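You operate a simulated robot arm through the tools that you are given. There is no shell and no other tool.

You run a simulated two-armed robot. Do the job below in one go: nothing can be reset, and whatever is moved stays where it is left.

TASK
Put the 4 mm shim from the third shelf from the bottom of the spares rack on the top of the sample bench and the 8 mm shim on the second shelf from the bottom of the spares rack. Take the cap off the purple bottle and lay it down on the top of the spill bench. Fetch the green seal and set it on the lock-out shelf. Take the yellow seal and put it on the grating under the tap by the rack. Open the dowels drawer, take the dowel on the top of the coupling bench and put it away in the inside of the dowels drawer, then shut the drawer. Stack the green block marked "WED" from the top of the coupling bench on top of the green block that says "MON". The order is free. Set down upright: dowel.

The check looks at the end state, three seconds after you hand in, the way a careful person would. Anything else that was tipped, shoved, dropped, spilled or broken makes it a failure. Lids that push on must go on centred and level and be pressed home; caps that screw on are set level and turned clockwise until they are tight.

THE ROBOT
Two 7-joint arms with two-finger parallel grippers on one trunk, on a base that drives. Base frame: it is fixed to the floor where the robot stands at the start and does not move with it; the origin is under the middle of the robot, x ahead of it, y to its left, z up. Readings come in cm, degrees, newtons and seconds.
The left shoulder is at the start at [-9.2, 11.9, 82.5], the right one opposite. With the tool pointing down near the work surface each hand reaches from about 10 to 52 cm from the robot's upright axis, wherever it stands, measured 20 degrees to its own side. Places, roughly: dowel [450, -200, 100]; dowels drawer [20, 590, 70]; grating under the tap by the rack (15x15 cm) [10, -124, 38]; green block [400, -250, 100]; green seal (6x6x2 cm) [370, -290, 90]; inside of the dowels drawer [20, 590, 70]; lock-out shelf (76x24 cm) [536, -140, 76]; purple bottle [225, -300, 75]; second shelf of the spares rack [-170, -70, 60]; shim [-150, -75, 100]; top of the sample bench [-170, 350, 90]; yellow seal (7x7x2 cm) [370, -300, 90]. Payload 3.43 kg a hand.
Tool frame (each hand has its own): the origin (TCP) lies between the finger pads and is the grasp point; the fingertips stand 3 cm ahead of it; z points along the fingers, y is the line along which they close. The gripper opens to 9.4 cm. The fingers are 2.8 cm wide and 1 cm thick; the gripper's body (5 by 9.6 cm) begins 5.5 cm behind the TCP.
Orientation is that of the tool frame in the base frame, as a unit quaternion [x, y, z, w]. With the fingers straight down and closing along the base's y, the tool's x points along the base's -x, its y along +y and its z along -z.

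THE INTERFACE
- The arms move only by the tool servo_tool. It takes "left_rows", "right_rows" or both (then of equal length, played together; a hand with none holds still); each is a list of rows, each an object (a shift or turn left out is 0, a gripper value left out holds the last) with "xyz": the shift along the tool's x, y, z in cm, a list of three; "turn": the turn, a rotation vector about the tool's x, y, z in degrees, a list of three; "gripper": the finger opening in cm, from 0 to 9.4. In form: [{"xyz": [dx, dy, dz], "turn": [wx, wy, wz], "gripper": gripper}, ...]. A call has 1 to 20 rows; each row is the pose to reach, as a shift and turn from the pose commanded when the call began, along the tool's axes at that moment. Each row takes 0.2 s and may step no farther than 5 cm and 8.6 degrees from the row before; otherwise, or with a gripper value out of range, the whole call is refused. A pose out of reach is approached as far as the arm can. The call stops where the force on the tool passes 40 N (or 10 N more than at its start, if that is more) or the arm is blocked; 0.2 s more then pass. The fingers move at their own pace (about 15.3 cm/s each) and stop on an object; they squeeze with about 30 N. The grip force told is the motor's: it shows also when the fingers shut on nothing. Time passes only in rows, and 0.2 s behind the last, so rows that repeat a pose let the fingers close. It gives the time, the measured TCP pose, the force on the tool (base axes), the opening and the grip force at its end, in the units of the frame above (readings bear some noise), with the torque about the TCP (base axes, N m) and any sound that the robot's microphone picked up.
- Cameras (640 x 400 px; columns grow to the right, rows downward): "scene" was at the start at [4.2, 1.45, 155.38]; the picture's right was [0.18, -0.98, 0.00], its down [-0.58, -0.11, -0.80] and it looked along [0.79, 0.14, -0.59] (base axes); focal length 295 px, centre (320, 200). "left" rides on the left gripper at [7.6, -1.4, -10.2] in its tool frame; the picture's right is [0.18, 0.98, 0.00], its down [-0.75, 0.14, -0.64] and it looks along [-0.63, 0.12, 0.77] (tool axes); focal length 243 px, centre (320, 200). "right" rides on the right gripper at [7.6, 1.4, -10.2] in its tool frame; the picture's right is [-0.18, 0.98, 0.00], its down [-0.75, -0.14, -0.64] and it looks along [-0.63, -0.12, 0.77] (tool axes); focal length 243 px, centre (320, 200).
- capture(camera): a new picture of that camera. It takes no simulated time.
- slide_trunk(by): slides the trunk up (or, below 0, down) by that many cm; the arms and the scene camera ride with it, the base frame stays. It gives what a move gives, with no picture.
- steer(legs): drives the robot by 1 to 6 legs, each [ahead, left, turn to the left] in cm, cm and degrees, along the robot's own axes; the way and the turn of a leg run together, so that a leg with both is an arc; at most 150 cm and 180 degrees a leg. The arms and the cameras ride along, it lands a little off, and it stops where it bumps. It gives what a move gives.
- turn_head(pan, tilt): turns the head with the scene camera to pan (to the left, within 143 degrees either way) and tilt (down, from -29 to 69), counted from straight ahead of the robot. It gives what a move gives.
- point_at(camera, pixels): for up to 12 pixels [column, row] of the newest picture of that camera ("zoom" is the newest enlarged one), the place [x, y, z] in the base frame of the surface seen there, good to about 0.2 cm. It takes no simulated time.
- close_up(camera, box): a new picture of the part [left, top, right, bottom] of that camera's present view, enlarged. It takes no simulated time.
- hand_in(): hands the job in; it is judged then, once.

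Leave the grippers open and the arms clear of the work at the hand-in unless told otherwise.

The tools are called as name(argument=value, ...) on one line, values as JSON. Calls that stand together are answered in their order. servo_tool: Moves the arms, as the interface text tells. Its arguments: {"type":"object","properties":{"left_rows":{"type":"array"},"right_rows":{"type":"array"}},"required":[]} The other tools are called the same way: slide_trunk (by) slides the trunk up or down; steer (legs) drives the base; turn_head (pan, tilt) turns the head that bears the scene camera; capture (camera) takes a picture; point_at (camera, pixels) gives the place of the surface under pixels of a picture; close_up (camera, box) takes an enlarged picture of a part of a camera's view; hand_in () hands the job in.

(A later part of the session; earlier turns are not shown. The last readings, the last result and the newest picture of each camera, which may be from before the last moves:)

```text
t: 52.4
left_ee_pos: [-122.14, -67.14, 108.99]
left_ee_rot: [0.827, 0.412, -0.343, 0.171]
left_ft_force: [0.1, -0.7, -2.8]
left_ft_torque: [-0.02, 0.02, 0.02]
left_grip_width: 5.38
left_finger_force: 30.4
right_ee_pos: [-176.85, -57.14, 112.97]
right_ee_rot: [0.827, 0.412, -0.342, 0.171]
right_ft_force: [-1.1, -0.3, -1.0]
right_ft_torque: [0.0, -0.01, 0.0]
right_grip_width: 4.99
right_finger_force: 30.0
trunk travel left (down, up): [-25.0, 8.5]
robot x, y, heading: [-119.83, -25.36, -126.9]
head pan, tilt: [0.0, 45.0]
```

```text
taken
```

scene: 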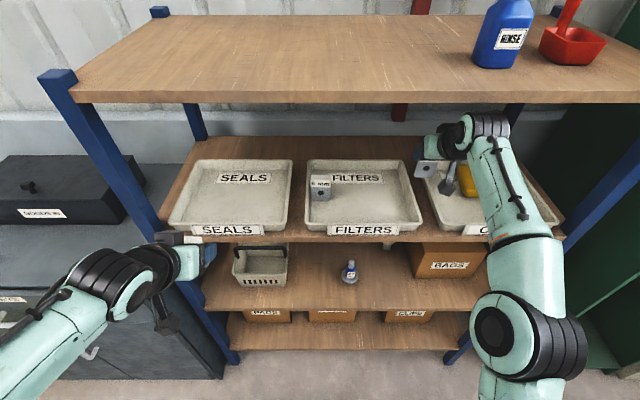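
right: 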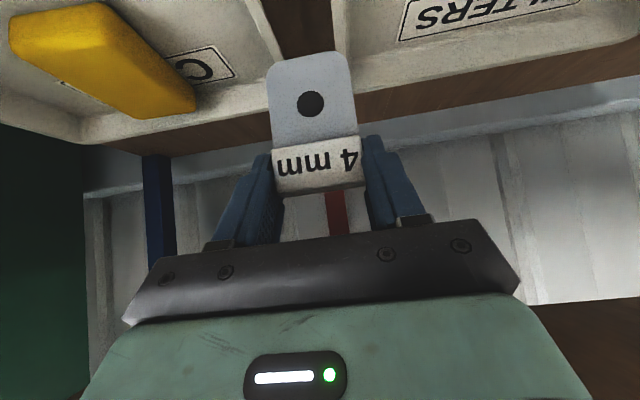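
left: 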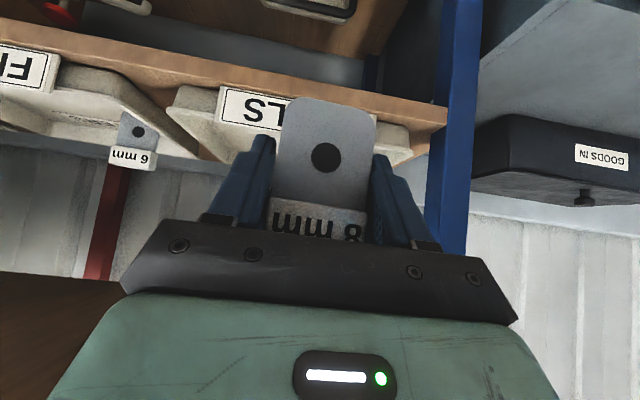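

The shim's free and above the rims. Drawing the right hand straight back 30 cm.

servo_tool(right_rows=[{"xyz": [2.1, 0, -2.1]}, {"xyz": [4.2, 0, -4.2]}, {"xyz": [6.3, 0, -6.3]}, {"xyz": [8.5, 0, -8.5]}, {"xyz": [10.6, 0, -10.6]}, {"xyz": [12.7, 0, -12.7]}, {"xyz": [14.8, 0, -14.8]}, {"xyz": [17, 0, -17]}, {"xyz": [19, 0, -19]}, {"xyz": [21, 0, -21]}, {"xyz": [21, 0, -21]}])

capture(camera="scene")

capture(camera="right")

```text
t: 54.8
left_ee_pos: [-122.3, -67.12, 109.03]
left_ee_rot: [0.827, 0.412, -0.343, 0.171]
left_ft_force: [0.3, 0.2, -2.4]
left_ft_torque: [0.01, 0.03, 0.03]
left_grip_width: 5.4
left_finger_force: 29.8
right_ee_pos: [-159.08, -33.38, 112.8]
right_ee_rot: [0.827, 0.412, -0.342, 0.171]
right_ft_force: [0.0, 0.7, -1.9]
right_ft_torque: [0.02, -0.02, 0.02]
right_grip_width: 4.95
right_finger_force: 29.9
trunk travel left (down, up): [-25.0, 8.5]
robot x, y, heading: [-119.94, -24.91, -126.9]
head pan, tilt: [0.0, 45.0]
```

```text
taken
```

scene: 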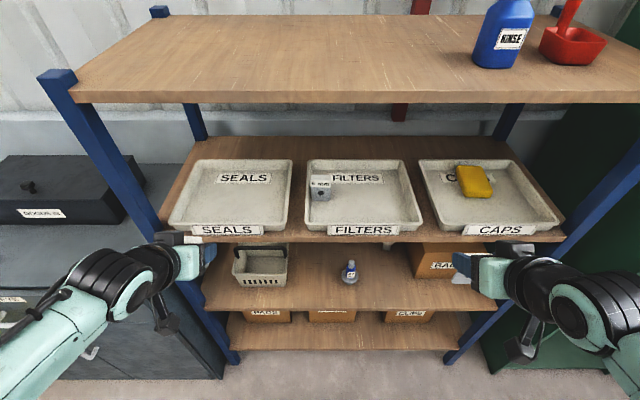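

```text
taken
```

right: 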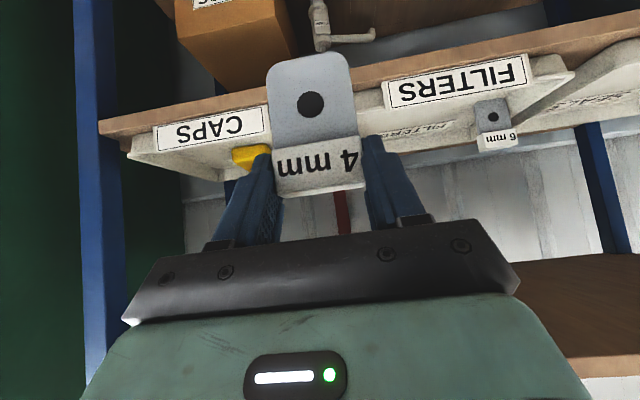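

Trays are unmoved. Next is lowering the trunk to place the 8 mm shim on the second shelf; first I check where the left arm sits relative to the cabinet and measure free room on the second shelf.

point_at(camera="scene", pixels=[[40, 320], [100, 280], [130, 340], [90, 355], [15, 290], [205, 360], [310, 300], [310, 260], [260, 285], [350, 280], [330, 250], [415, 275]])

turn_head(pan=15, tilt=65)

capture(camera="scene")

```text
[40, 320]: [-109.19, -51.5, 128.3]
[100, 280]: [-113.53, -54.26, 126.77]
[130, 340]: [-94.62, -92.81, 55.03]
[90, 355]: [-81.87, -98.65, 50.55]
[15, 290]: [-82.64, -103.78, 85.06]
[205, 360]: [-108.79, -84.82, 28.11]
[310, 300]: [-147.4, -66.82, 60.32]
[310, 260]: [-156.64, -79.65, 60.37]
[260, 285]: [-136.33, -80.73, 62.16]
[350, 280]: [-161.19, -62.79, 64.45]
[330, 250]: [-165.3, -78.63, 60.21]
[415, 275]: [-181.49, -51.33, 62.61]
```

```text
t: 55.6
left_ee_pos: [-122.21, -67.23, 109.12]
left_ee_rot: [0.827, 0.413, -0.342, 0.171]
left_ft_force: [0.4, 0.1, -2.5]
left_ft_torque: [-0.01, 0.0, -0.01]
left_grip_width: 5.38
left_finger_force: 30.2
right_ee_pos: [-159.13, -33.32, 112.9]
right_ee_rot: [0.827, 0.412, -0.342, 0.171]
right_ft_force: [-0.8, -0.3, -0.9]
right_ft_torque: [0.04, -0.05, -0.04]
right_grip_width: 4.95
right_finger_force: 30.2
trunk travel left (down, up): [-25.0, 8.5]
robot x, y, heading: [-120.03, -25.29, -127.0]
head pan, tilt: [15.0, 65.0]
```

```text
taken
```

scene: 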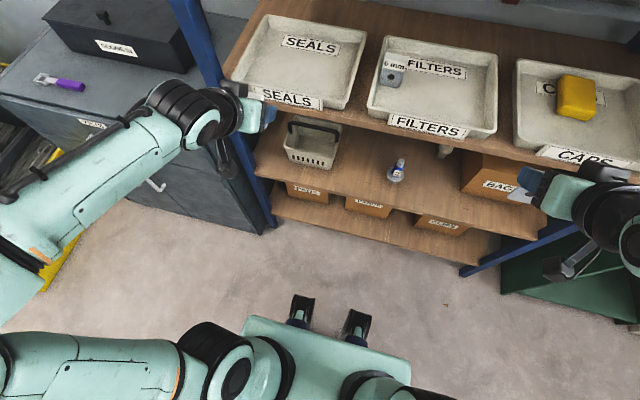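

The second shelf has a free area between the basket (s≤69) and the blue bottle (s≥87). I'll lower the trunk 25 cm with both hands in front of the rack.

slide_trunk(by=-25)

turn_head(pan=0, tilt=40)

capture(camera="scene")

capture(camera="left")

```text
t: 58.2
left_ee_pos: [-122.17, -67.21, 84.09]
left_ee_rot: [0.827, 0.412, -0.343, 0.17]
left_ft_force: [-0.6, -0.2, -1.2]
left_ft_torque: [0.01, 0.03, -0.02]
left_grip_width: 5.39
left_finger_force: 30.0
right_ee_pos: [-159.05, -33.5, 87.92]
right_ee_rot: [0.826, 0.413, -0.342, 0.172]
right_ft_force: [-0.1, 0.0, -0.8]
right_ft_torque: [0.03, 0.03, 0.01]
right_grip_width: 4.95
right_finger_force: 30.4
trunk travel left (down, up): [0.0, 33.5]
robot x, y, heading: [-120.09, -24.93, -127.2]
head pan, tilt: [15.0, 65.0]
```

```text
t: 59.0
left_ee_pos: [-122.14, -67.3, 84.15]
left_ee_rot: [0.827, 0.413, -0.342, 0.171]
left_ft_force: [0.1, -0.4, -0.9]
left_ft_torque: [0.03, -0.03, 0.03]
left_grip_width: 5.39
left_finger_force: 30.6
right_ee_pos: [-159.1, -33.35, 87.95]
right_ee_rot: [0.827, 0.412, -0.343, 0.171]
right_ft_force: [-0.1, 1.3, -1.4]
right_ft_torque: [0.02, -0.03, -0.03]
right_grip_width: 4.96
right_finger_force: 30.2
trunk travel left (down, up): [0.0, 33.5]
robot x, y, heading: [-119.46, -24.97, -127.3]
head pan, tilt: [0.0, 40.0]
```

```text
taken
```

scene: 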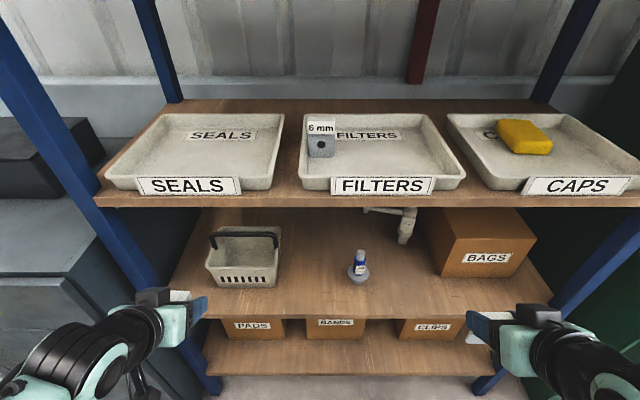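

```text
taken
```

left: 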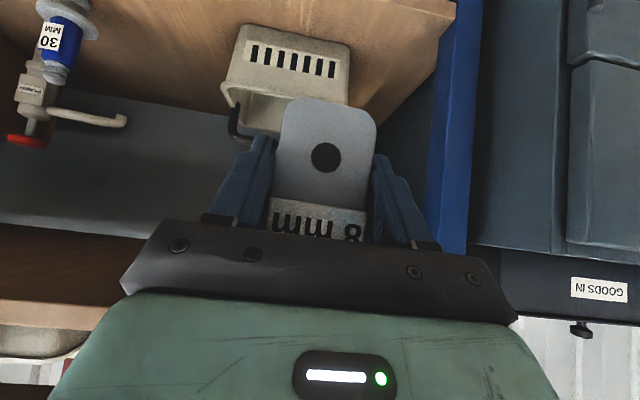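

I'll measure the neighbouring objects on this shelf to choose the place.

point_at(camera="scene", pixels=[[279, 240], [275, 282], [349, 275], [310, 240], [310, 300], [372, 211], [315, 270], [230, 209], [300, 205]])

```text
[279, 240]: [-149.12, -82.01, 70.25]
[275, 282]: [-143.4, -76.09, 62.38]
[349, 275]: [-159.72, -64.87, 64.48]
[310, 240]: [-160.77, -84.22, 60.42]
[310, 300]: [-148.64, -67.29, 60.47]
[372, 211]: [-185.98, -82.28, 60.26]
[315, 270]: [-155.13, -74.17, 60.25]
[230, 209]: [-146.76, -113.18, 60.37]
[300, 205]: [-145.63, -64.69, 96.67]
```

Target is midway at s=79, 9.5 cm behind the edge. I'll move the left hand sideways and down outside the shelf, then in at z 71.

servo_tool(left_rows=[{"xyz": [1.53, -3.65, 1.53]}, {"xyz": [3.07, -7.3, 3.07]}, {"xyz": [4.6, -10.95, 4.6]}, {"xyz": [6.13, -14.6, 6.13]}, {"xyz": [7.67, -18.25, 7.67]}, {"xyz": [9.2, -21.9, 9.2]}, {"xyz": [6.6, -21.9, 11.8]}, {"xyz": [4.0, -21.9, 14.4]}, {"xyz": [1.4, -21.9, 17.0]}, {"xyz": [-1.2, -21.9, 19.6]}, {"xyz": [-3.8, -21.9, 22.2]}, {"xyz": [-6.5, -21.9, 24.9]}, {"xyz": [-6.5, -21.9, 24.9]}])

capture(camera="left")

capture(camera="scene")

```text
t: 61.9
left_ee_pos: [-153.01, -71.76, 71.25]
left_ee_rot: [0.827, 0.411, -0.343, 0.171]
left_ft_force: [0.7, 0.1, -2.9]
left_ft_torque: [0.02, -0.01, 0.0]
left_grip_width: 5.41
left_finger_force: 30.3
right_ee_pos: [-158.92, -33.4, 87.96]
right_ee_rot: [0.827, 0.413, -0.342, 0.171]
right_ft_force: [0.3, 1.3, -0.9]
right_ft_torque: [-0.02, 0.02, 0.03]
right_grip_width: 4.98
right_finger_force: 30.4
trunk travel left (down, up): [0.0, 33.5]
robot x, y, heading: [-119.75, -24.89, -127.2]
head pan, tilt: [0.0, 40.0]
```

```text
taken
```

left: 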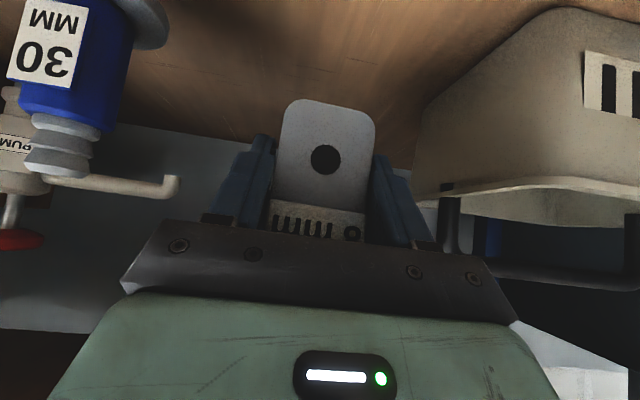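

```text
taken
```

scene: 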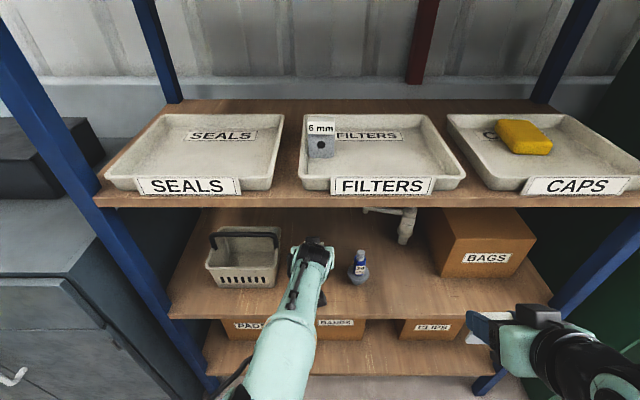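

Clear on both sides. Lowering 6 cm, then in fine steps until it touches.

servo_tool(left_rows=[{"xyz": [1.4, 0, 1.4]}, {"xyz": [2.8, 0, 2.8]}, {"xyz": [3.8, 0, 3.8]}, {"xyz": [4.2, 0, 4.2]}, {"xyz": [4.35, 0, 4.35]}, {"xyz": [4.35, 0, 4.35]}])

```text
t: 63.2
left_ee_pos: [-153.02, -71.88, 64.95]
left_ee_rot: [0.827, 0.412, -0.342, 0.171]
left_ft_force: [0.3, 0.0, -1.9]
left_ft_torque: [0.0, 0.04, 0.02]
left_grip_width: 5.37
left_finger_force: 30.4
right_ee_pos: [-158.96, -33.37, 87.91]
right_ee_rot: [0.827, 0.412, -0.342, 0.171]
right_ft_force: [-0.3, 0.3, -1.0]
right_ft_torque: [0.03, -0.04, 0.02]
right_grip_width: 4.96
right_finger_force: 30.0
trunk travel left (down, up): [0.0, 33.5]
robot x, y, heading: [-119.83, -24.67, -127.0]
head pan, tilt: [0.0, 40.0]
```

servo_tool(left_rows=[{"xyz": [0.1, 0, 0.1]}, {"xyz": [0.2, 0, 0.2]}, {"xyz": [0.3, 0, 0.3]}, {"xyz": [0.3, 0, 0.3]}])

capture(camera="left")

```text
t: 64.2
left_ee_pos: [-153.07, -71.73, 64.52]
left_ee_rot: [0.826, 0.412, -0.344, 0.171]
left_ft_force: [0.1, -0.1, -2.7]
left_ft_torque: [-0.01, -0.01, 0.03]
left_grip_width: 5.4
left_finger_force: 30.2
right_ee_pos: [-159.01, -33.38, 87.91]
right_ee_rot: [0.827, 0.412, -0.342, 0.171]
right_ft_force: [0.5, -0.9, -1.2]
right_ft_torque: [0.0, -0.01, 0.0]
right_grip_width: 4.97
right_finger_force: 30.4
trunk travel left (down, up): [0.0, 33.5]
robot x, y, heading: [-120.05, -24.47, -127.1]
head pan, tilt: [0.0, 40.0]
```

```text
taken
```

left: 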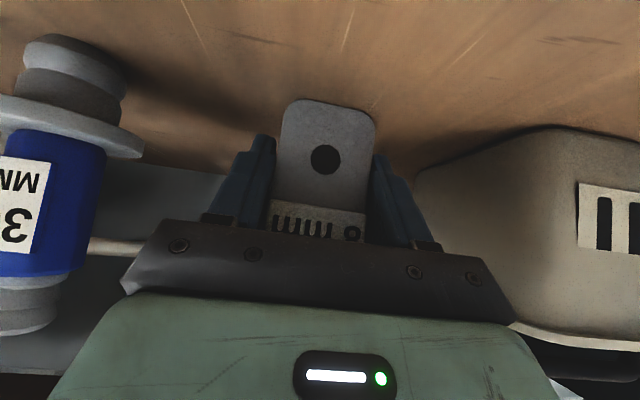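

No contact yet. I'll measure the gap between shim bottom (row 105) and the shelf.

point_at(camera="left", pixels=[[325, 104], [325, 90], [300, 106], [350, 106], [325, 130]])

servo_tool(left_rows=[{"xyz": [0.1, 0, 0.1]}, {"xyz": [0.2, 0, 0.2]}, {"xyz": [0.2, 0, 0.2]}])

```text
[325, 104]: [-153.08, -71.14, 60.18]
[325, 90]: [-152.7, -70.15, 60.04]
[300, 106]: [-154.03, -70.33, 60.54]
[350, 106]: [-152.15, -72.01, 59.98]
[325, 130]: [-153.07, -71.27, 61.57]
```

```text
t: 65.0
left_ee_pos: [-152.98, -71.73, 64.53]
left_ee_rot: [0.826, 0.411, -0.345, 0.171]
left_ft_force: [1.6, 0.6, 9.0]
left_ft_torque: [0.12, 0.02, -0.02]
left_grip_width: 5.42
left_finger_force: 30.6
right_ee_pos: [-158.98, -33.38, 88.11]
right_ee_rot: [0.826, 0.412, -0.343, 0.171]
right_ft_force: [-0.2, 0.4, -0.7]
right_ft_torque: [0.02, 0.02, -0.01]
right_grip_width: 4.97
right_finger_force: 29.7
trunk travel left (down, up): [0.0, 33.5]
robot x, y, heading: [-120.32, -25.0, -127.1]
head pan, tilt: [0.0, 40.0]
```

Contact with 9 N upward. Releasing and drawing back along the fingers.

servo_tool(left_rows=[{"gripper": 5.8}, {"gripper": 6.6}, {"gripper": 7.6}, {"gripper": 7.6}, {"xyz": [0, 0, -1.5]}, {"xyz": [0, 0, -4]}, {"xyz": [0, 0, -8]}, {"xyz": [0, 0, -12]}, {"xyz": [0, 0, -16]}, {"xyz": [2.5, 0, -18.5]}, {"xyz": [5, 0, -21]}, {"xyz": [7.5, 0, -23.5]}, {"xyz": [10, 0, -26]}])

capture(camera="left")

capture(camera="scene")

```text
t: 67.5
left_ee_pos: [-136.08, -65.06, 71.9]
left_ee_rot: [0.794, 0.496, -0.287, 0.203]
left_ft_force: [-0.3, 0.3, 0.1]
left_ft_torque: [0.0, 0.03, -0.01]
left_grip_width: 7.59
left_finger_force: 0.2
right_ee_pos: [-159.02, -33.39, 87.94]
right_ee_rot: [0.827, 0.412, -0.342, 0.17]
right_ft_force: [0.2, -0.4, -1.1]
right_ft_torque: [-0.01, 0.01, 0.01]
right_grip_width: 4.95
right_finger_force: 29.9
trunk travel left (down, up): [0.0, 33.5]
robot x, y, heading: [-119.74, -25.0, -126.8]
head pan, tilt: [0.0, 40.0]
stopped in row 12 (left hand): the arm was blocked; the commanded pose is now the measured one
```

```text
taken
```

left: 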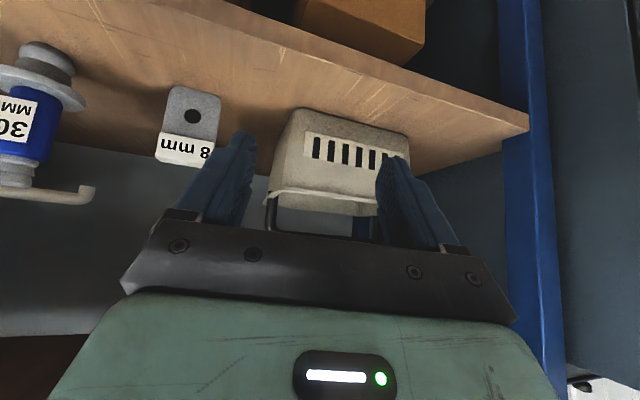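

```text
taken
```

scene: 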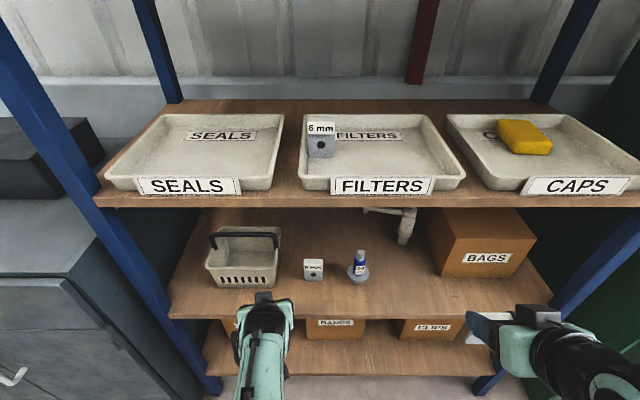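

The 8 mm shim stands on the second shelf, next to the basket without touching. The left arm got folded to a limit but it's already outside the rack. I'll back the base away 40 cm.

steer(legs=[[-40, 0, 0]])

turn_head(pan=0, tilt=35)

capture(camera="scene")

```text
t: 70.0
left_ee_pos: [-111.86, -33.19, 71.83]
left_ee_rot: [0.794, 0.496, -0.286, 0.202]
left_ft_force: [0.4, 0.6, 0.1]
left_ft_torque: [-0.01, -0.03, 0.01]
left_grip_width: 7.62
left_finger_force: 0.1
right_ee_pos: [-134.97, -1.47, 87.88]
right_ee_rot: [0.826, 0.412, -0.343, 0.171]
right_ft_force: [-0.3, -1.4, -0.5]
right_ft_torque: [0.06, 0.0, 0.02]
right_grip_width: 4.96
right_finger_force: 30.1
trunk travel left (down, up): [0.0, 33.5]
robot x, y, heading: [-95.69, 7.0, -127.3]
head pan, tilt: [0.0, 40.0]
```

```text
t: 70.6
left_ee_pos: [-111.94, -33.16, 71.82]
left_ee_rot: [0.794, 0.496, -0.287, 0.202]
left_ft_force: [0.5, 0.7, 0.0]
left_ft_torque: [0.02, 0.02, 0.01]
left_grip_width: 7.62
left_finger_force: 0.1
right_ee_pos: [-134.87, -1.48, 87.98]
right_ee_rot: [0.827, 0.413, -0.342, 0.171]
right_ft_force: [-1.1, 0.3, -1.4]
right_ft_torque: [0.0, -0.01, -0.03]
right_grip_width: 4.97
right_finger_force: 29.9
trunk travel left (down, up): [0.0, 33.5]
robot x, y, heading: [-95.77, 7.03, -126.7]
head pan, tilt: [0.0, 35.0]
```

```text
taken
```

scene: 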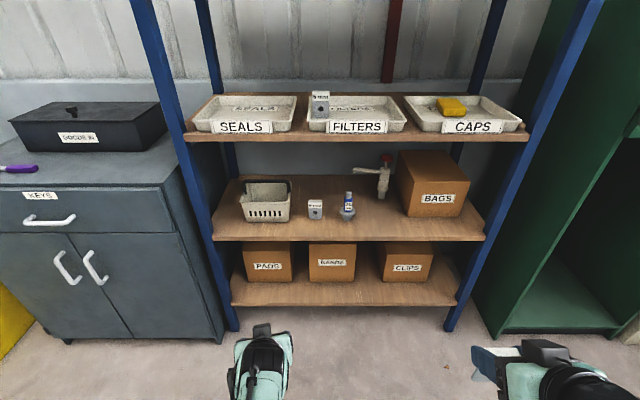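

Shim stands well. Now raise the trunk again and un-pitch the left hand to pointing down.

slide_trunk(by=25)

servo_tool(left_rows=[{"turn": [0, 7, 0]}, {"turn": [0, 14, 0]}, {"turn": [0, 21, 0]}, {"turn": [0, 28, 0]}, {"turn": [0, 35, 0]}, {"turn": [0, 41.1, 0]}, {"turn": [0, 41.1, 0]}])

```text
t: 73.2
left_ee_pos: [-111.91, -33.08, 96.82]
left_ee_rot: [0.795, 0.496, -0.286, 0.202]
left_ft_force: [0.2, 0.3, -0.1]
left_ft_torque: [-0.02, 0.02, -0.04]
left_grip_width: 7.58
left_finger_force: 0.0
right_ee_pos: [-135.0, -1.35, 112.92]
right_ee_rot: [0.827, 0.412, -0.343, 0.17]
right_ft_force: [0.7, -0.4, -1.3]
right_ft_torque: [0.03, 0.03, -0.02]
right_grip_width: 4.95
right_finger_force: 30.0
trunk travel left (down, up): [-25.0, 8.5]
robot x, y, heading: [-95.62, 7.1, -127.1]
head pan, tilt: [0.0, 35.0]
```

```text
t: 74.8
left_ee_pos: [-111.94, -33.12, 96.86]
left_ee_rot: [0.845, 0.535, 0.011, 0.015]
left_ft_force: [-0.6, 0.9, 0.1]
left_ft_torque: [-0.01, 0.02, -0.01]
left_grip_width: 7.6
left_finger_force: 0.0
right_ee_pos: [-134.97, -1.29, 112.98]
right_ee_rot: [0.827, 0.412, -0.342, 0.171]
right_ft_force: [1.4, -0.5, -1.0]
right_ft_torque: [0.0, -0.01, 0.01]
right_grip_width: 4.95
right_finger_force: 29.8
trunk travel left (down, up): [-25.0, 8.5]
robot x, y, heading: [-95.71, 7.29, -127.2]
head pan, tilt: [0.0, 35.0]
```

servo_tool(left_rows=[{"xyz": [1, 0, -4], "turn": [0, 0, 6]}, {"xyz": [3, 0, -8], "turn": [0, 0, 11.7]}, {"xyz": [5, 0, -12], "turn": [0, 0, 11.7]}, {"xyz": [7, 0, -16], "turn": [0, 0, 11.7]}, {"xyz": [8, 0, -20], "turn": [0, 0, 11.7], "gripper": 9.4}, {"xyz": [8, 0, -20], "turn": [0, 0, 11.7]}])

turn_head(pan=-120, tilt=25)

capture(camera="scene")

```text
t: 76.2
left_ee_pos: [-109.28, -25.58, 116.79]
left_ee_rot: [0.894, 0.447, 0.012, 0.013]
left_ft_force: [0.8, 0.3, 0.7]
left_ft_torque: [0.0, 0.03, -0.01]
left_grip_width: 9.42
left_finger_force: 0.0
right_ee_pos: [-134.91, -1.38, 113.05]
right_ee_rot: [0.827, 0.412, -0.342, 0.171]
right_ft_force: [-0.1, -0.3, -0.6]
right_ft_torque: [0.01, -0.02, -0.03]
right_grip_width: 4.97
right_finger_force: 30.0
trunk travel left (down, up): [-25.0, 8.5]
robot x, y, heading: [-95.82, 7.01, -126.9]
head pan, tilt: [0.0, 35.0]
```

```text
t: 78.2
left_ee_pos: [-109.25, -25.6, 116.84]
left_ee_rot: [0.895, 0.446, 0.012, 0.014]
left_ft_force: [-0.3, 1.1, -0.2]
left_ft_torque: [0.0, -0.01, 0.04]
left_grip_width: 9.41
left_finger_force: 0.1
right_ee_pos: [-134.98, -1.44, 113.0]
right_ee_rot: [0.827, 0.413, -0.342, 0.171]
right_ft_force: [-0.8, -0.1, -1.0]
right_ft_torque: [-0.02, -0.01, 0.03]
right_grip_width: 4.98
right_finger_force: 30.1
trunk travel left (down, up): [-25.0, 8.5]
robot x, y, heading: [-95.67, 7.04, -127.2]
head pan, tilt: [-120.0, 25.0]
```

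```text
taken
```

scene: 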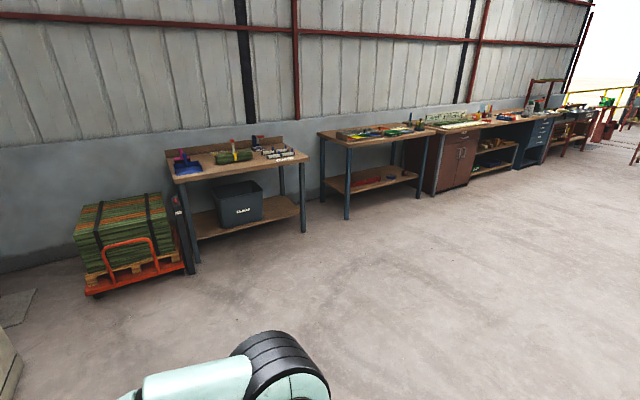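

I see a bench at (235,160) and another at (375,135). I'll find which is at [-170,350].

point_at(camera="scene", pixels=[[220, 170], [290, 155], [190, 178], [300, 158], [345, 142], [400, 135], [170, 140], [280, 135], [270, 152], [303, 230], [195, 260], [320, 132]])

close_up(camera="scene", box=[150, 120, 320, 226])

close_up(camera="scene", box=[310, 80, 500, 200])

```text
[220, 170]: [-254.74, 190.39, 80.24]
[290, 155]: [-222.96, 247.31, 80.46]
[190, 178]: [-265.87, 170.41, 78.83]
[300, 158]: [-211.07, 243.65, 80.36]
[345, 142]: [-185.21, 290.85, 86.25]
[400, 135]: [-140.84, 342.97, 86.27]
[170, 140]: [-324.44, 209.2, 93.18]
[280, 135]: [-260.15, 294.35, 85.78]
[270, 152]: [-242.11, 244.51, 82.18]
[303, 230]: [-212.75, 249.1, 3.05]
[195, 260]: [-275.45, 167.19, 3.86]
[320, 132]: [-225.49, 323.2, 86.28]
```

```text
3.76 times, centred on (235, 173) of scene
```

zoom: 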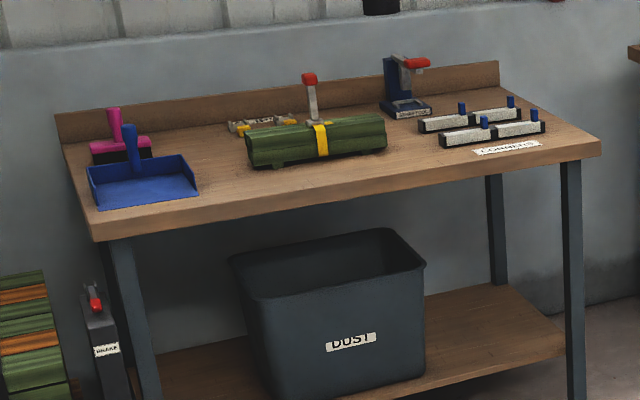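

```text
3.33 times, centred on (405, 140) of scene
```

zoom: 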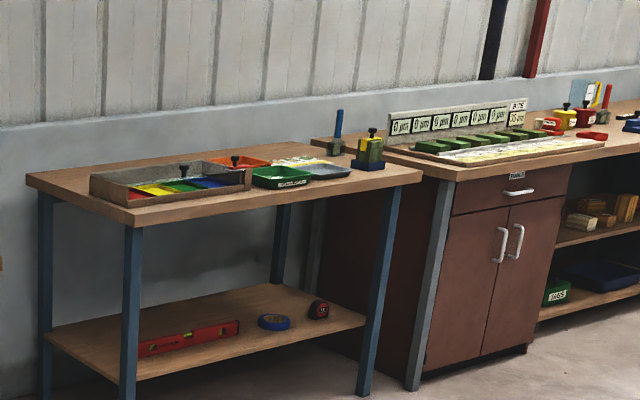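

The bench with z 86 top near [-170,350] is the second one. I'll turn right 90° to face that wall, slide along and drive towards it, then look closely.

steer(legs=[[0, 0, -90], [0, -100, 0], [0, -100, 0], [135, 0, 0]])

turn_head(pan=0, tilt=30)

capture(camera="scene")

```text
t: 106.3
left_ee_pos: [-108.46, 264.57, 116.74]
left_ee_rot: [0.941, -0.337, -0.001, 0.018]
left_ft_force: [0.5, 0.4, -0.3]
left_ft_torque: [0.01, 0.05, -0.01]
left_grip_width: 9.41
left_finger_force: 0.1
right_ee_pos: [-83.18, 289.29, 113.02]
right_ee_rot: [0.87, -0.311, -0.361, -0.129]
right_ft_force: [-0.6, 0.2, -0.7]
right_ft_torque: [-0.03, -0.01, 0.01]
right_grip_width: 4.97
right_finger_force: 29.6
trunk travel left (down, up): [-25.0, 8.5]
robot x, y, heading: [-76.7, 249.76, 140.3]
head pan, tilt: [-120.0, 25.0]
```

```text
t: 108.3
left_ee_pos: [-108.39, 264.58, 116.73]
left_ee_rot: [0.942, -0.336, -0.002, 0.017]
left_ft_force: [0.2, 0.2, -0.4]
left_ft_torque: [-0.04, 0.01, -0.03]
left_grip_width: 9.39
left_finger_force: 0.0
right_ee_pos: [-83.26, 289.2, 112.95]
right_ee_rot: [0.869, -0.312, -0.36, -0.13]
right_ft_force: [0.7, -0.7, -1.3]
right_ft_torque: [0.0, 0.0, 0.0]
right_grip_width: 5.0
right_finger_force: 29.7
trunk travel left (down, up): [-25.0, 8.5]
robot x, y, heading: [-76.76, 249.9, 140.2]
head pan, tilt: [0.0, 30.0]
```

```text
taken
```

scene: 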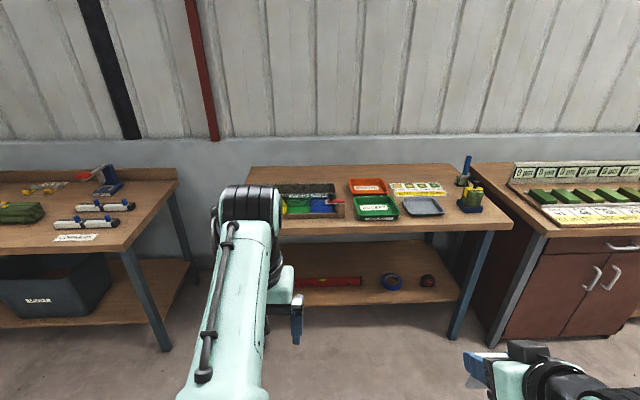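

close_up(camera="scene", box=[240, 150, 520, 260])

point_at(camera="scene", pixels=[[320, 228], [350, 222], [420, 225], [440, 215], [495, 222], [300, 170], [440, 168], [380, 222], [470, 208], [400, 215], [512, 222], [360, 215]])

```text
2.29 times, centred on (380, 205) of scene
```

zoom: 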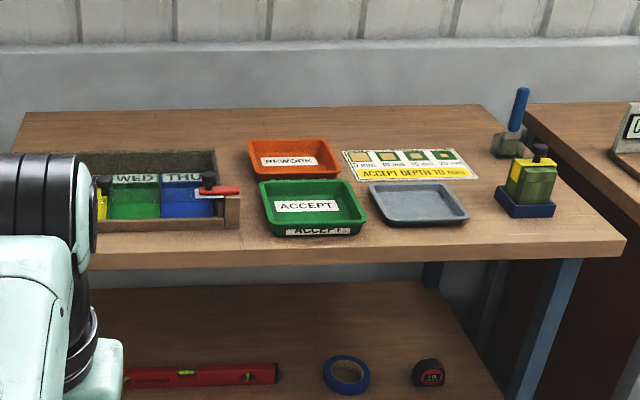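

```text
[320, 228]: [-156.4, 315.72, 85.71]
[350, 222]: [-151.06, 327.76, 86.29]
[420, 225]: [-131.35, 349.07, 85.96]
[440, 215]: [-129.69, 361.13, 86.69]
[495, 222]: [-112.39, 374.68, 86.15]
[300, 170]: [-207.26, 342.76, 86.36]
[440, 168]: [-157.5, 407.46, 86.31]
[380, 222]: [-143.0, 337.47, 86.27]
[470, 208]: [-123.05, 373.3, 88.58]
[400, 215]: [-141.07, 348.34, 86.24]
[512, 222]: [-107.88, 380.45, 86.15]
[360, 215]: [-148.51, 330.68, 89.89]
```

This bench has ACCEPT/REWORK sample trays, so it's the sample bench. My left arm hides its left part; I'll square up and shift left to see that side.

steer(legs=[[0, 0, 2.8], [0, 45, 0]])

turn_head(pan=-10, tilt=30)

capture(camera="scene")

```text
t: 113.2
left_ee_pos: [-136.02, 226.9, 116.77]
left_ee_rot: [0.949, -0.314, -0.002, 0.018]
left_ft_force: [-0.4, 0.3, -0.4]
left_ft_torque: [0.01, 0.02, 0.03]
left_grip_width: 9.42
left_finger_force: 0.1
right_ee_pos: [-112.23, 252.73, 112.85]
right_ee_rot: [0.877, -0.29, -0.364, -0.12]
right_ft_force: [0.3, -1.0, -1.4]
right_ft_torque: [0.0, -0.01, -0.02]
right_grip_width: 4.95
right_finger_force: 30.3
trunk travel left (down, up): [-25.0, 8.5]
robot x, y, heading: [-103.55, 213.54, 143.4]
head pan, tilt: [0.0, 30.0]
```

```text
t: 114.0
left_ee_pos: [-136.01, 226.87, 116.71]
left_ee_rot: [0.949, -0.314, -0.002, 0.018]
left_ft_force: [1.2, -0.6, -0.6]
left_ft_torque: [0.02, -0.06, -0.02]
left_grip_width: 9.4
left_finger_force: 0.0
right_ee_pos: [-112.01, 252.71, 112.99]
right_ee_rot: [0.877, -0.29, -0.363, -0.12]
right_ft_force: [-0.5, 0.3, -1.0]
right_ft_torque: [-0.02, -0.02, 0.03]
right_grip_width: 4.99
right_finger_force: 29.7
trunk travel left (down, up): [-25.0, 8.5]
robot x, y, heading: [-103.5, 213.73, 143.4]
head pan, tilt: [-10.0, 30.0]
```

```text
taken
```

scene: 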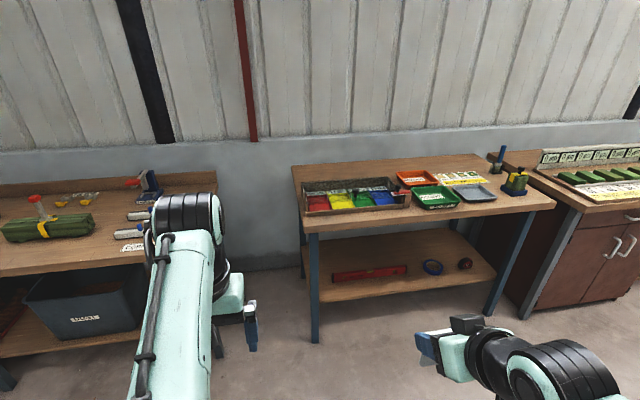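

close_up(camera="scene", box=[280, 140, 440, 240])

point_at(camera="zoom", pixels=[[60, 250], [110, 310], [90, 160], [300, 140], [400, 120], [95, 240], [500, 270], [200, 310], [105, 298], [340, 280], [515, 250], [430, 110]])

```text
4.00 times, centred on (360, 190) of scene
```

zoom: 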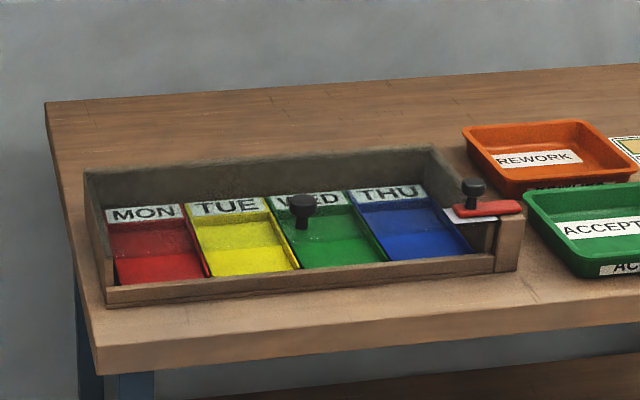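

```text
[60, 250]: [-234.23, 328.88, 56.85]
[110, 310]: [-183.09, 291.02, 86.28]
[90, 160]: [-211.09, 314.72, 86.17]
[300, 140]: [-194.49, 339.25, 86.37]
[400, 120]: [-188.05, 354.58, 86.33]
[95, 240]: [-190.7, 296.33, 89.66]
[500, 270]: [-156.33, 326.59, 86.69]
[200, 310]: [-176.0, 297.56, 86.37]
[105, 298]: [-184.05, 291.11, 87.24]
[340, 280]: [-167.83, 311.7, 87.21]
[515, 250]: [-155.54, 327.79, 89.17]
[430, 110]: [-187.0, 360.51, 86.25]
```

There's a free strip about 6 cm deep along the front edge (edge b≈315.5, trays begin b≈322). The shim is about 2 cm thick, so I'll set it in front of the ACCEPT tray. Driving to that spot.

steer(legs=[[0, -41, 0], [67, 0, 0]])

turn_head(pan=-15, tilt=55)

capture(camera="scene")

capture(camera="right")

```text
t: 121.4
left_ee_pos: [-165.56, 299.69, 116.82]
left_ee_rot: [0.949, -0.313, -0.001, 0.018]
left_ft_force: [-0.4, 0.5, -0.4]
left_ft_torque: [-0.01, -0.01, 0.02]
left_grip_width: 9.39
left_finger_force: 0.1
right_ee_pos: [-141.48, 325.67, 112.96]
right_ee_rot: [0.877, -0.29, -0.363, -0.12]
right_ft_force: [0.7, 0.0, -2.6]
right_ft_torque: [0.02, -0.01, 0.02]
right_grip_width: 4.97
right_finger_force: 29.9
trunk travel left (down, up): [-25.0, 8.5]
robot x, y, heading: [-132.49, 286.28, 143.3]
head pan, tilt: [-10.0, 30.0]
```

```text
t: 122.3
left_ee_pos: [-165.64, 299.73, 116.81]
left_ee_rot: [0.949, -0.314, -0.001, 0.017]
left_ft_force: [1.0, -0.8, 0.2]
left_ft_torque: [-0.01, -0.01, 0.01]
left_grip_width: 9.4
left_finger_force: 0.1
right_ee_pos: [-141.51, 325.45, 112.95]
right_ee_rot: [0.877, -0.29, -0.363, -0.12]
right_ft_force: [-1.0, 0.3, -1.2]
right_ft_torque: [-0.02, 0.02, 0.01]
right_grip_width: 5.0
right_finger_force: 29.5
trunk travel left (down, up): [-25.0, 8.5]
robot x, y, heading: [-133.09, 286.47, 143.2]
head pan, tilt: [-15.0, 55.0]
```

```text
taken
```

scene: 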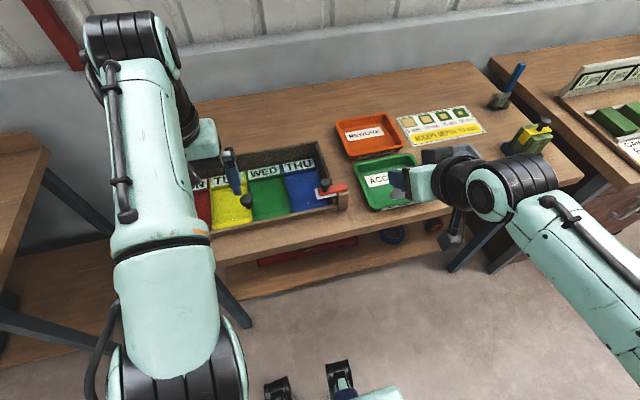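

```text
taken
```

right: 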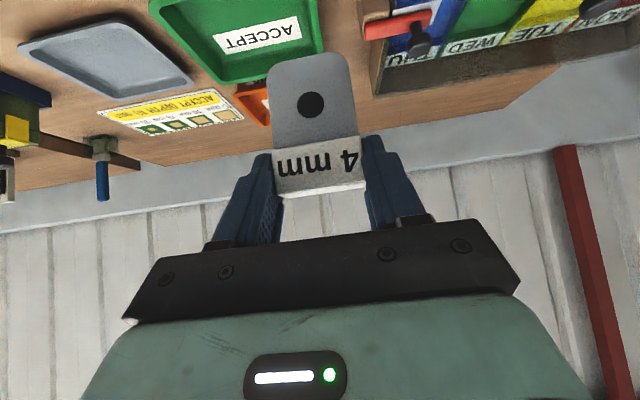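

close_up(camera="scene", box=[330, 150, 490, 250])

point_at(camera="zoom", pixels=[[80, 225], [160, 240], [160, 265], [250, 215], [330, 210], [40, 270], [240, 240], [300, 235], [100, 270], [200, 250]])

```text
4.00 times, centred on (410, 200) of scene
```

zoom: 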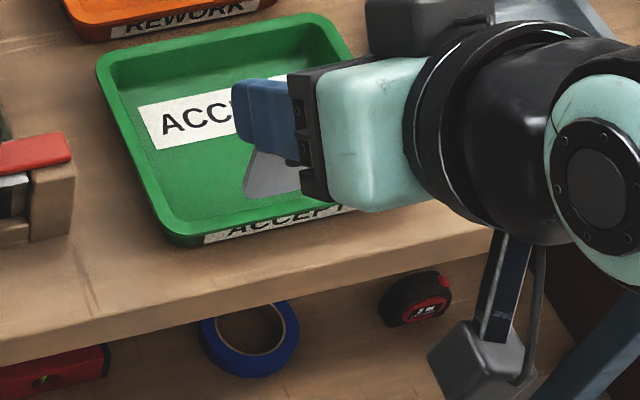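

```text
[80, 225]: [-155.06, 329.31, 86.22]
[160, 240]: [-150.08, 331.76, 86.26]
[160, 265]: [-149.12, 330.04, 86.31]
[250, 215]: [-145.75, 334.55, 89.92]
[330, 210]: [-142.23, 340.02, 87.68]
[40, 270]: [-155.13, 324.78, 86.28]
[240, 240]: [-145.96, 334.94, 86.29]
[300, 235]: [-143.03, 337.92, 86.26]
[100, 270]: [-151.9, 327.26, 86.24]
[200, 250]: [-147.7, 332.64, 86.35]
```

In front of ACCEPT is only ~3 cm, but in front of the day box it's 6 cm deep. I'll place the shim there at a≈165: move the right hand left 10 cm, forward 8.7 and down to just above.

servo_tool(right_rows=[{"xyz": [-2, 3.3, 2]}, {"xyz": [-4, 6.7, 4]}, {"xyz": [-6.19, 10, 6.19]}, {"xyz": [-3.6, 10, 8.8]}, {"xyz": [-1, 10, 11.4]}, {"xyz": [1.6, 10, 14]}, {"xyz": [3.6, 10, 16]}, {"xyz": [5.1, 10, 17.5]}, {"xyz": [5.1, 10, 17.5]}])

capture(camera="right")

close_up(camera="scene", box=[290, 150, 450, 250])

```text
t: 124.3
left_ee_pos: [-165.51, 299.69, 116.76]
left_ee_rot: [0.949, -0.314, -0.001, 0.017]
left_ft_force: [1.0, 0.3, 0.5]
left_ft_torque: [-0.02, 0.02, -0.02]
left_grip_width: 9.4
left_finger_force: 0.0
right_ee_pos: [-154.64, 322.73, 97.0]
right_ee_rot: [0.877, -0.289, -0.364, -0.12]
right_ft_force: [-0.4, -0.2, -0.9]
right_ft_torque: [-0.01, 0.02, 0.03]
right_grip_width: 4.97
right_finger_force: 30.5
trunk travel left (down, up): [-25.0, 8.5]
robot x, y, heading: [-133.11, 286.4, 143.1]
head pan, tilt: [-15.0, 55.0]
```

```text
taken
```

right: 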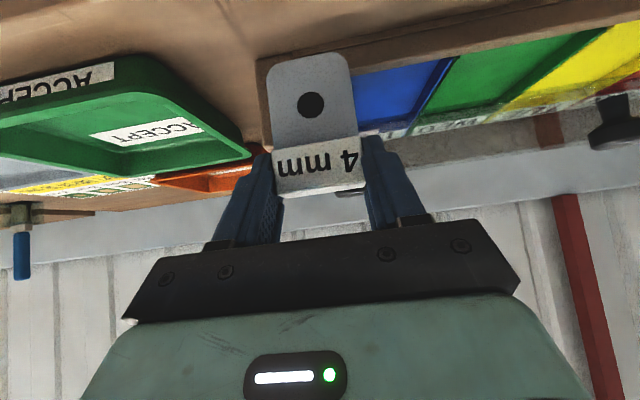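

```text
4.00 times, centred on (370, 200) of scene
```

zoom: 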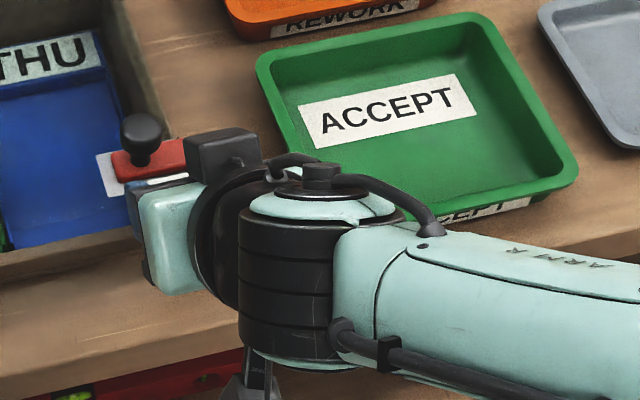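

The shim hangs above the strip. I'll measure its bottom and the box's front edge from the wrist camera.

point_at(camera="right", pixels=[[308, 60], [285, 68], [335, 60], [310, 40], [310, 20], [262, 75], [380, 72], [262, 60], [400, 60]])

```text
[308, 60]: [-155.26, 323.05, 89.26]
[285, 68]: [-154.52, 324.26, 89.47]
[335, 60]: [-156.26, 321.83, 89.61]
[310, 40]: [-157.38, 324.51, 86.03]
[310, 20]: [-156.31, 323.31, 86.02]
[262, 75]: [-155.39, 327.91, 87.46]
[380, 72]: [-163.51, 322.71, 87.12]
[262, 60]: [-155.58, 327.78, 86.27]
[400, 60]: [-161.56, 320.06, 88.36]
```

Shim's front face sits at b=318.5, box front at 321.7 — fits. Bottom is ~2.9 cm above the table. Lowering to contact.

servo_tool(right_rows=[{"xyz": [0.7, 0, 0.7]}, {"xyz": [1.4, 0, 1.4]}, {"xyz": [1.75, 0, 1.75]}, {"xyz": [1.9, 0, 1.9]}, {"xyz": [2.05, 0, 2.05]}, {"xyz": [2.05, 0, 2.05]}])

```text
t: 125.7
left_ee_pos: [-165.53, 299.69, 116.89]
left_ee_rot: [0.949, -0.314, -0.001, 0.018]
left_ft_force: [-0.3, 0.4, -1.2]
left_ft_torque: [0.01, -0.02, -0.01]
left_grip_width: 9.41
left_finger_force: 0.2
right_ee_pos: [-154.54, 322.75, 94.07]
right_ee_rot: [0.877, -0.291, -0.363, -0.121]
right_ft_force: [0.2, -1.0, -1.5]
right_ft_torque: [-0.03, 0.01, -0.01]
right_grip_width: 4.96
right_finger_force: 30.2
trunk travel left (down, up): [-25.0, 8.5]
robot x, y, heading: [-133.21, 286.35, 143.3]
head pan, tilt: [-15.0, 55.0]
```

servo_tool(right_rows=[{"xyz": [0.07, 0, 0.07]}, {"xyz": [0.14, 0, 0.14]}, {"xyz": [0.21, 0, 0.21]}, {"xyz": [0.21, 0, 0.21]}])

capture(camera="right")

```text
t: 126.7
left_ee_pos: [-165.46, 299.62, 116.84]
left_ee_rot: [0.949, -0.314, -0.001, 0.018]
left_ft_force: [0.5, -0.4, -0.1]
left_ft_torque: [0.01, 0.02, 0.02]
left_grip_width: 9.42
left_finger_force: 0.0
right_ee_pos: [-154.58, 322.69, 94.04]
right_ee_rot: [0.876, -0.29, -0.365, -0.121]
right_ft_force: [2.2, 0.1, 17.9]
right_ft_torque: [0.03, 0.01, -0.03]
right_grip_width: 4.96
right_finger_force: 29.5
trunk travel left (down, up): [-25.0, 8.5]
robot x, y, heading: [-132.99, 286.18, 143.4]
head pan, tilt: [-15.0, 55.0]
```

```text
taken
```

right: 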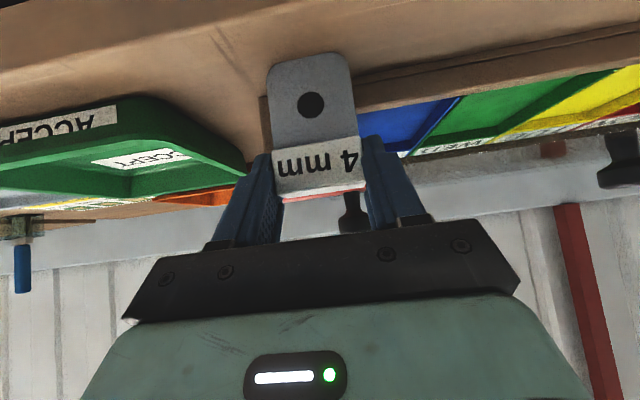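

It's on the bench (18 N). Easing slightly, opening and drawing back along the fingers.

servo_tool(right_rows=[{"xyz": [-0.1, 0, -0.1]}, {"xyz": [-0.1, 0, -0.1], "gripper": 5.5}, {"xyz": [-0.1, 0, -0.1], "gripper": 6.3}, {"xyz": [-0.1, 0, -0.1], "gripper": 7.2}, {"xyz": [-0.1, 0, -0.1], "gripper": 7.2}, {"xyz": [-0.1, 0, -1.5]}, {"xyz": [-0.1, 0, -4]}, {"xyz": [-0.1, 0, -8]}, {"xyz": [-0.1, 0, -12]}, {"xyz": [-0.1, 0, -16]}, {"xyz": [-0.1, 0, -16]}])

capture(camera="right")

capture(camera="scene")

```text
t: 129.1
left_ee_pos: [-165.55, 299.73, 116.73]
left_ee_rot: [0.949, -0.314, 0.0, 0.018]
left_ft_force: [0.8, -0.2, 0.2]
left_ft_torque: [-0.02, -0.01, 0.0]
left_grip_width: 9.37
left_finger_force: 0.0
right_ee_pos: [-145.61, 316.04, 105.28]
right_ee_rot: [0.877, -0.291, -0.363, -0.12]
right_ft_force: [0.6, -0.1, -0.3]
right_ft_torque: [-0.02, 0.0, 0.03]
right_grip_width: 7.19
right_finger_force: 0.1
trunk travel left (down, up): [-25.0, 8.5]
robot x, y, heading: [-132.9, 286.54, 143.4]
head pan, tilt: [-15.0, 55.0]
```

```text
taken
```

right: 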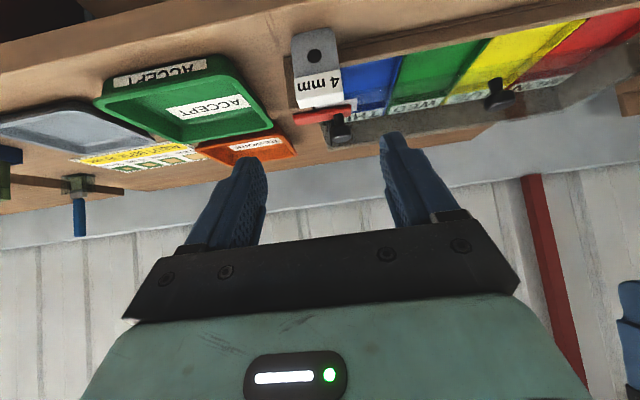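

```text
taken
```

scene: 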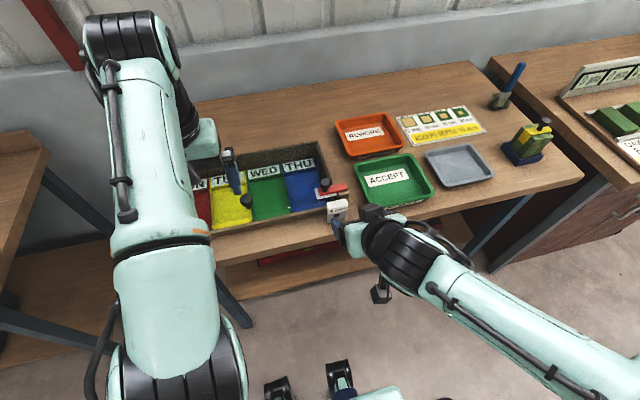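

The 4 mm shim stands on the sample bench. I'll back away and bring the right hand back to pointing down.

steer(legs=[[-50, 0, 0]])

servo_tool(right_rows=[{"turn": [0, 7.5, 0], "gripper": 9.4}, {"turn": [0, 15, 0]}, {"turn": [0, 22.5, 0]}, {"turn": [0, 30, 0]}, {"turn": [0, 37.5, 0]}, {"turn": [0, 45, 0]}, {"xyz": [-2.5, -2.5, -2.5], "turn": [0, 45, 0]}, {"xyz": [-5, -2.5, -5], "turn": [0, 45, 0]}, {"xyz": [-7.5, -2.5, -7.5], "turn": [0, 45, 0]}, {"xyz": [-7.5, -2.5, -7.5], "turn": [0, 45, 0]}])

capture(camera="scene")

```text
t: 132.0
left_ee_pos: [-125.44, 269.93, 116.83]
left_ee_rot: [0.949, -0.314, -0.002, 0.018]
left_ft_force: [-1.2, -0.2, -0.2]
left_ft_torque: [-0.04, 0.0, 0.0]
left_grip_width: 9.42
left_finger_force: 0.1
right_ee_pos: [-105.54, 286.05, 105.21]
right_ee_rot: [0.877, -0.291, -0.363, -0.121]
right_ft_force: [0.4, 0.4, -0.3]
right_ft_torque: [0.0, 0.0, -0.05]
right_grip_width: 7.23
right_finger_force: 0.1
trunk travel left (down, up): [-25.0, 8.5]
robot x, y, heading: [-92.76, 256.57, 143.1]
head pan, tilt: [-15.0, 55.0]
```

```text
t: 134.2
left_ee_pos: [-125.52, 269.87, 116.75]
left_ee_rot: [0.949, -0.314, -0.001, 0.018]
left_ft_force: [-0.4, 0.6, 0.3]
left_ft_torque: [0.01, -0.04, 0.05]
left_grip_width: 9.39
left_finger_force: 0.0
right_ee_pos: [-103.94, 288.32, 115.81]
right_ee_rot: [0.949, -0.314, 0.0, 0.0]
right_ft_force: [-0.3, 0.2, -0.5]
right_ft_torque: [-0.02, 0.01, 0.02]
right_grip_width: 9.41
right_finger_force: 0.0
trunk travel left (down, up): [-25.0, 8.5]
robot x, y, heading: [-92.63, 256.32, 143.5]
head pan, tilt: [-15.0, 55.0]
```

```text
taken
```

scene: 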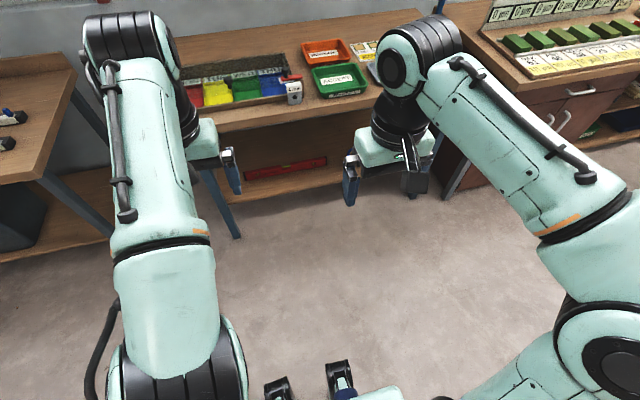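

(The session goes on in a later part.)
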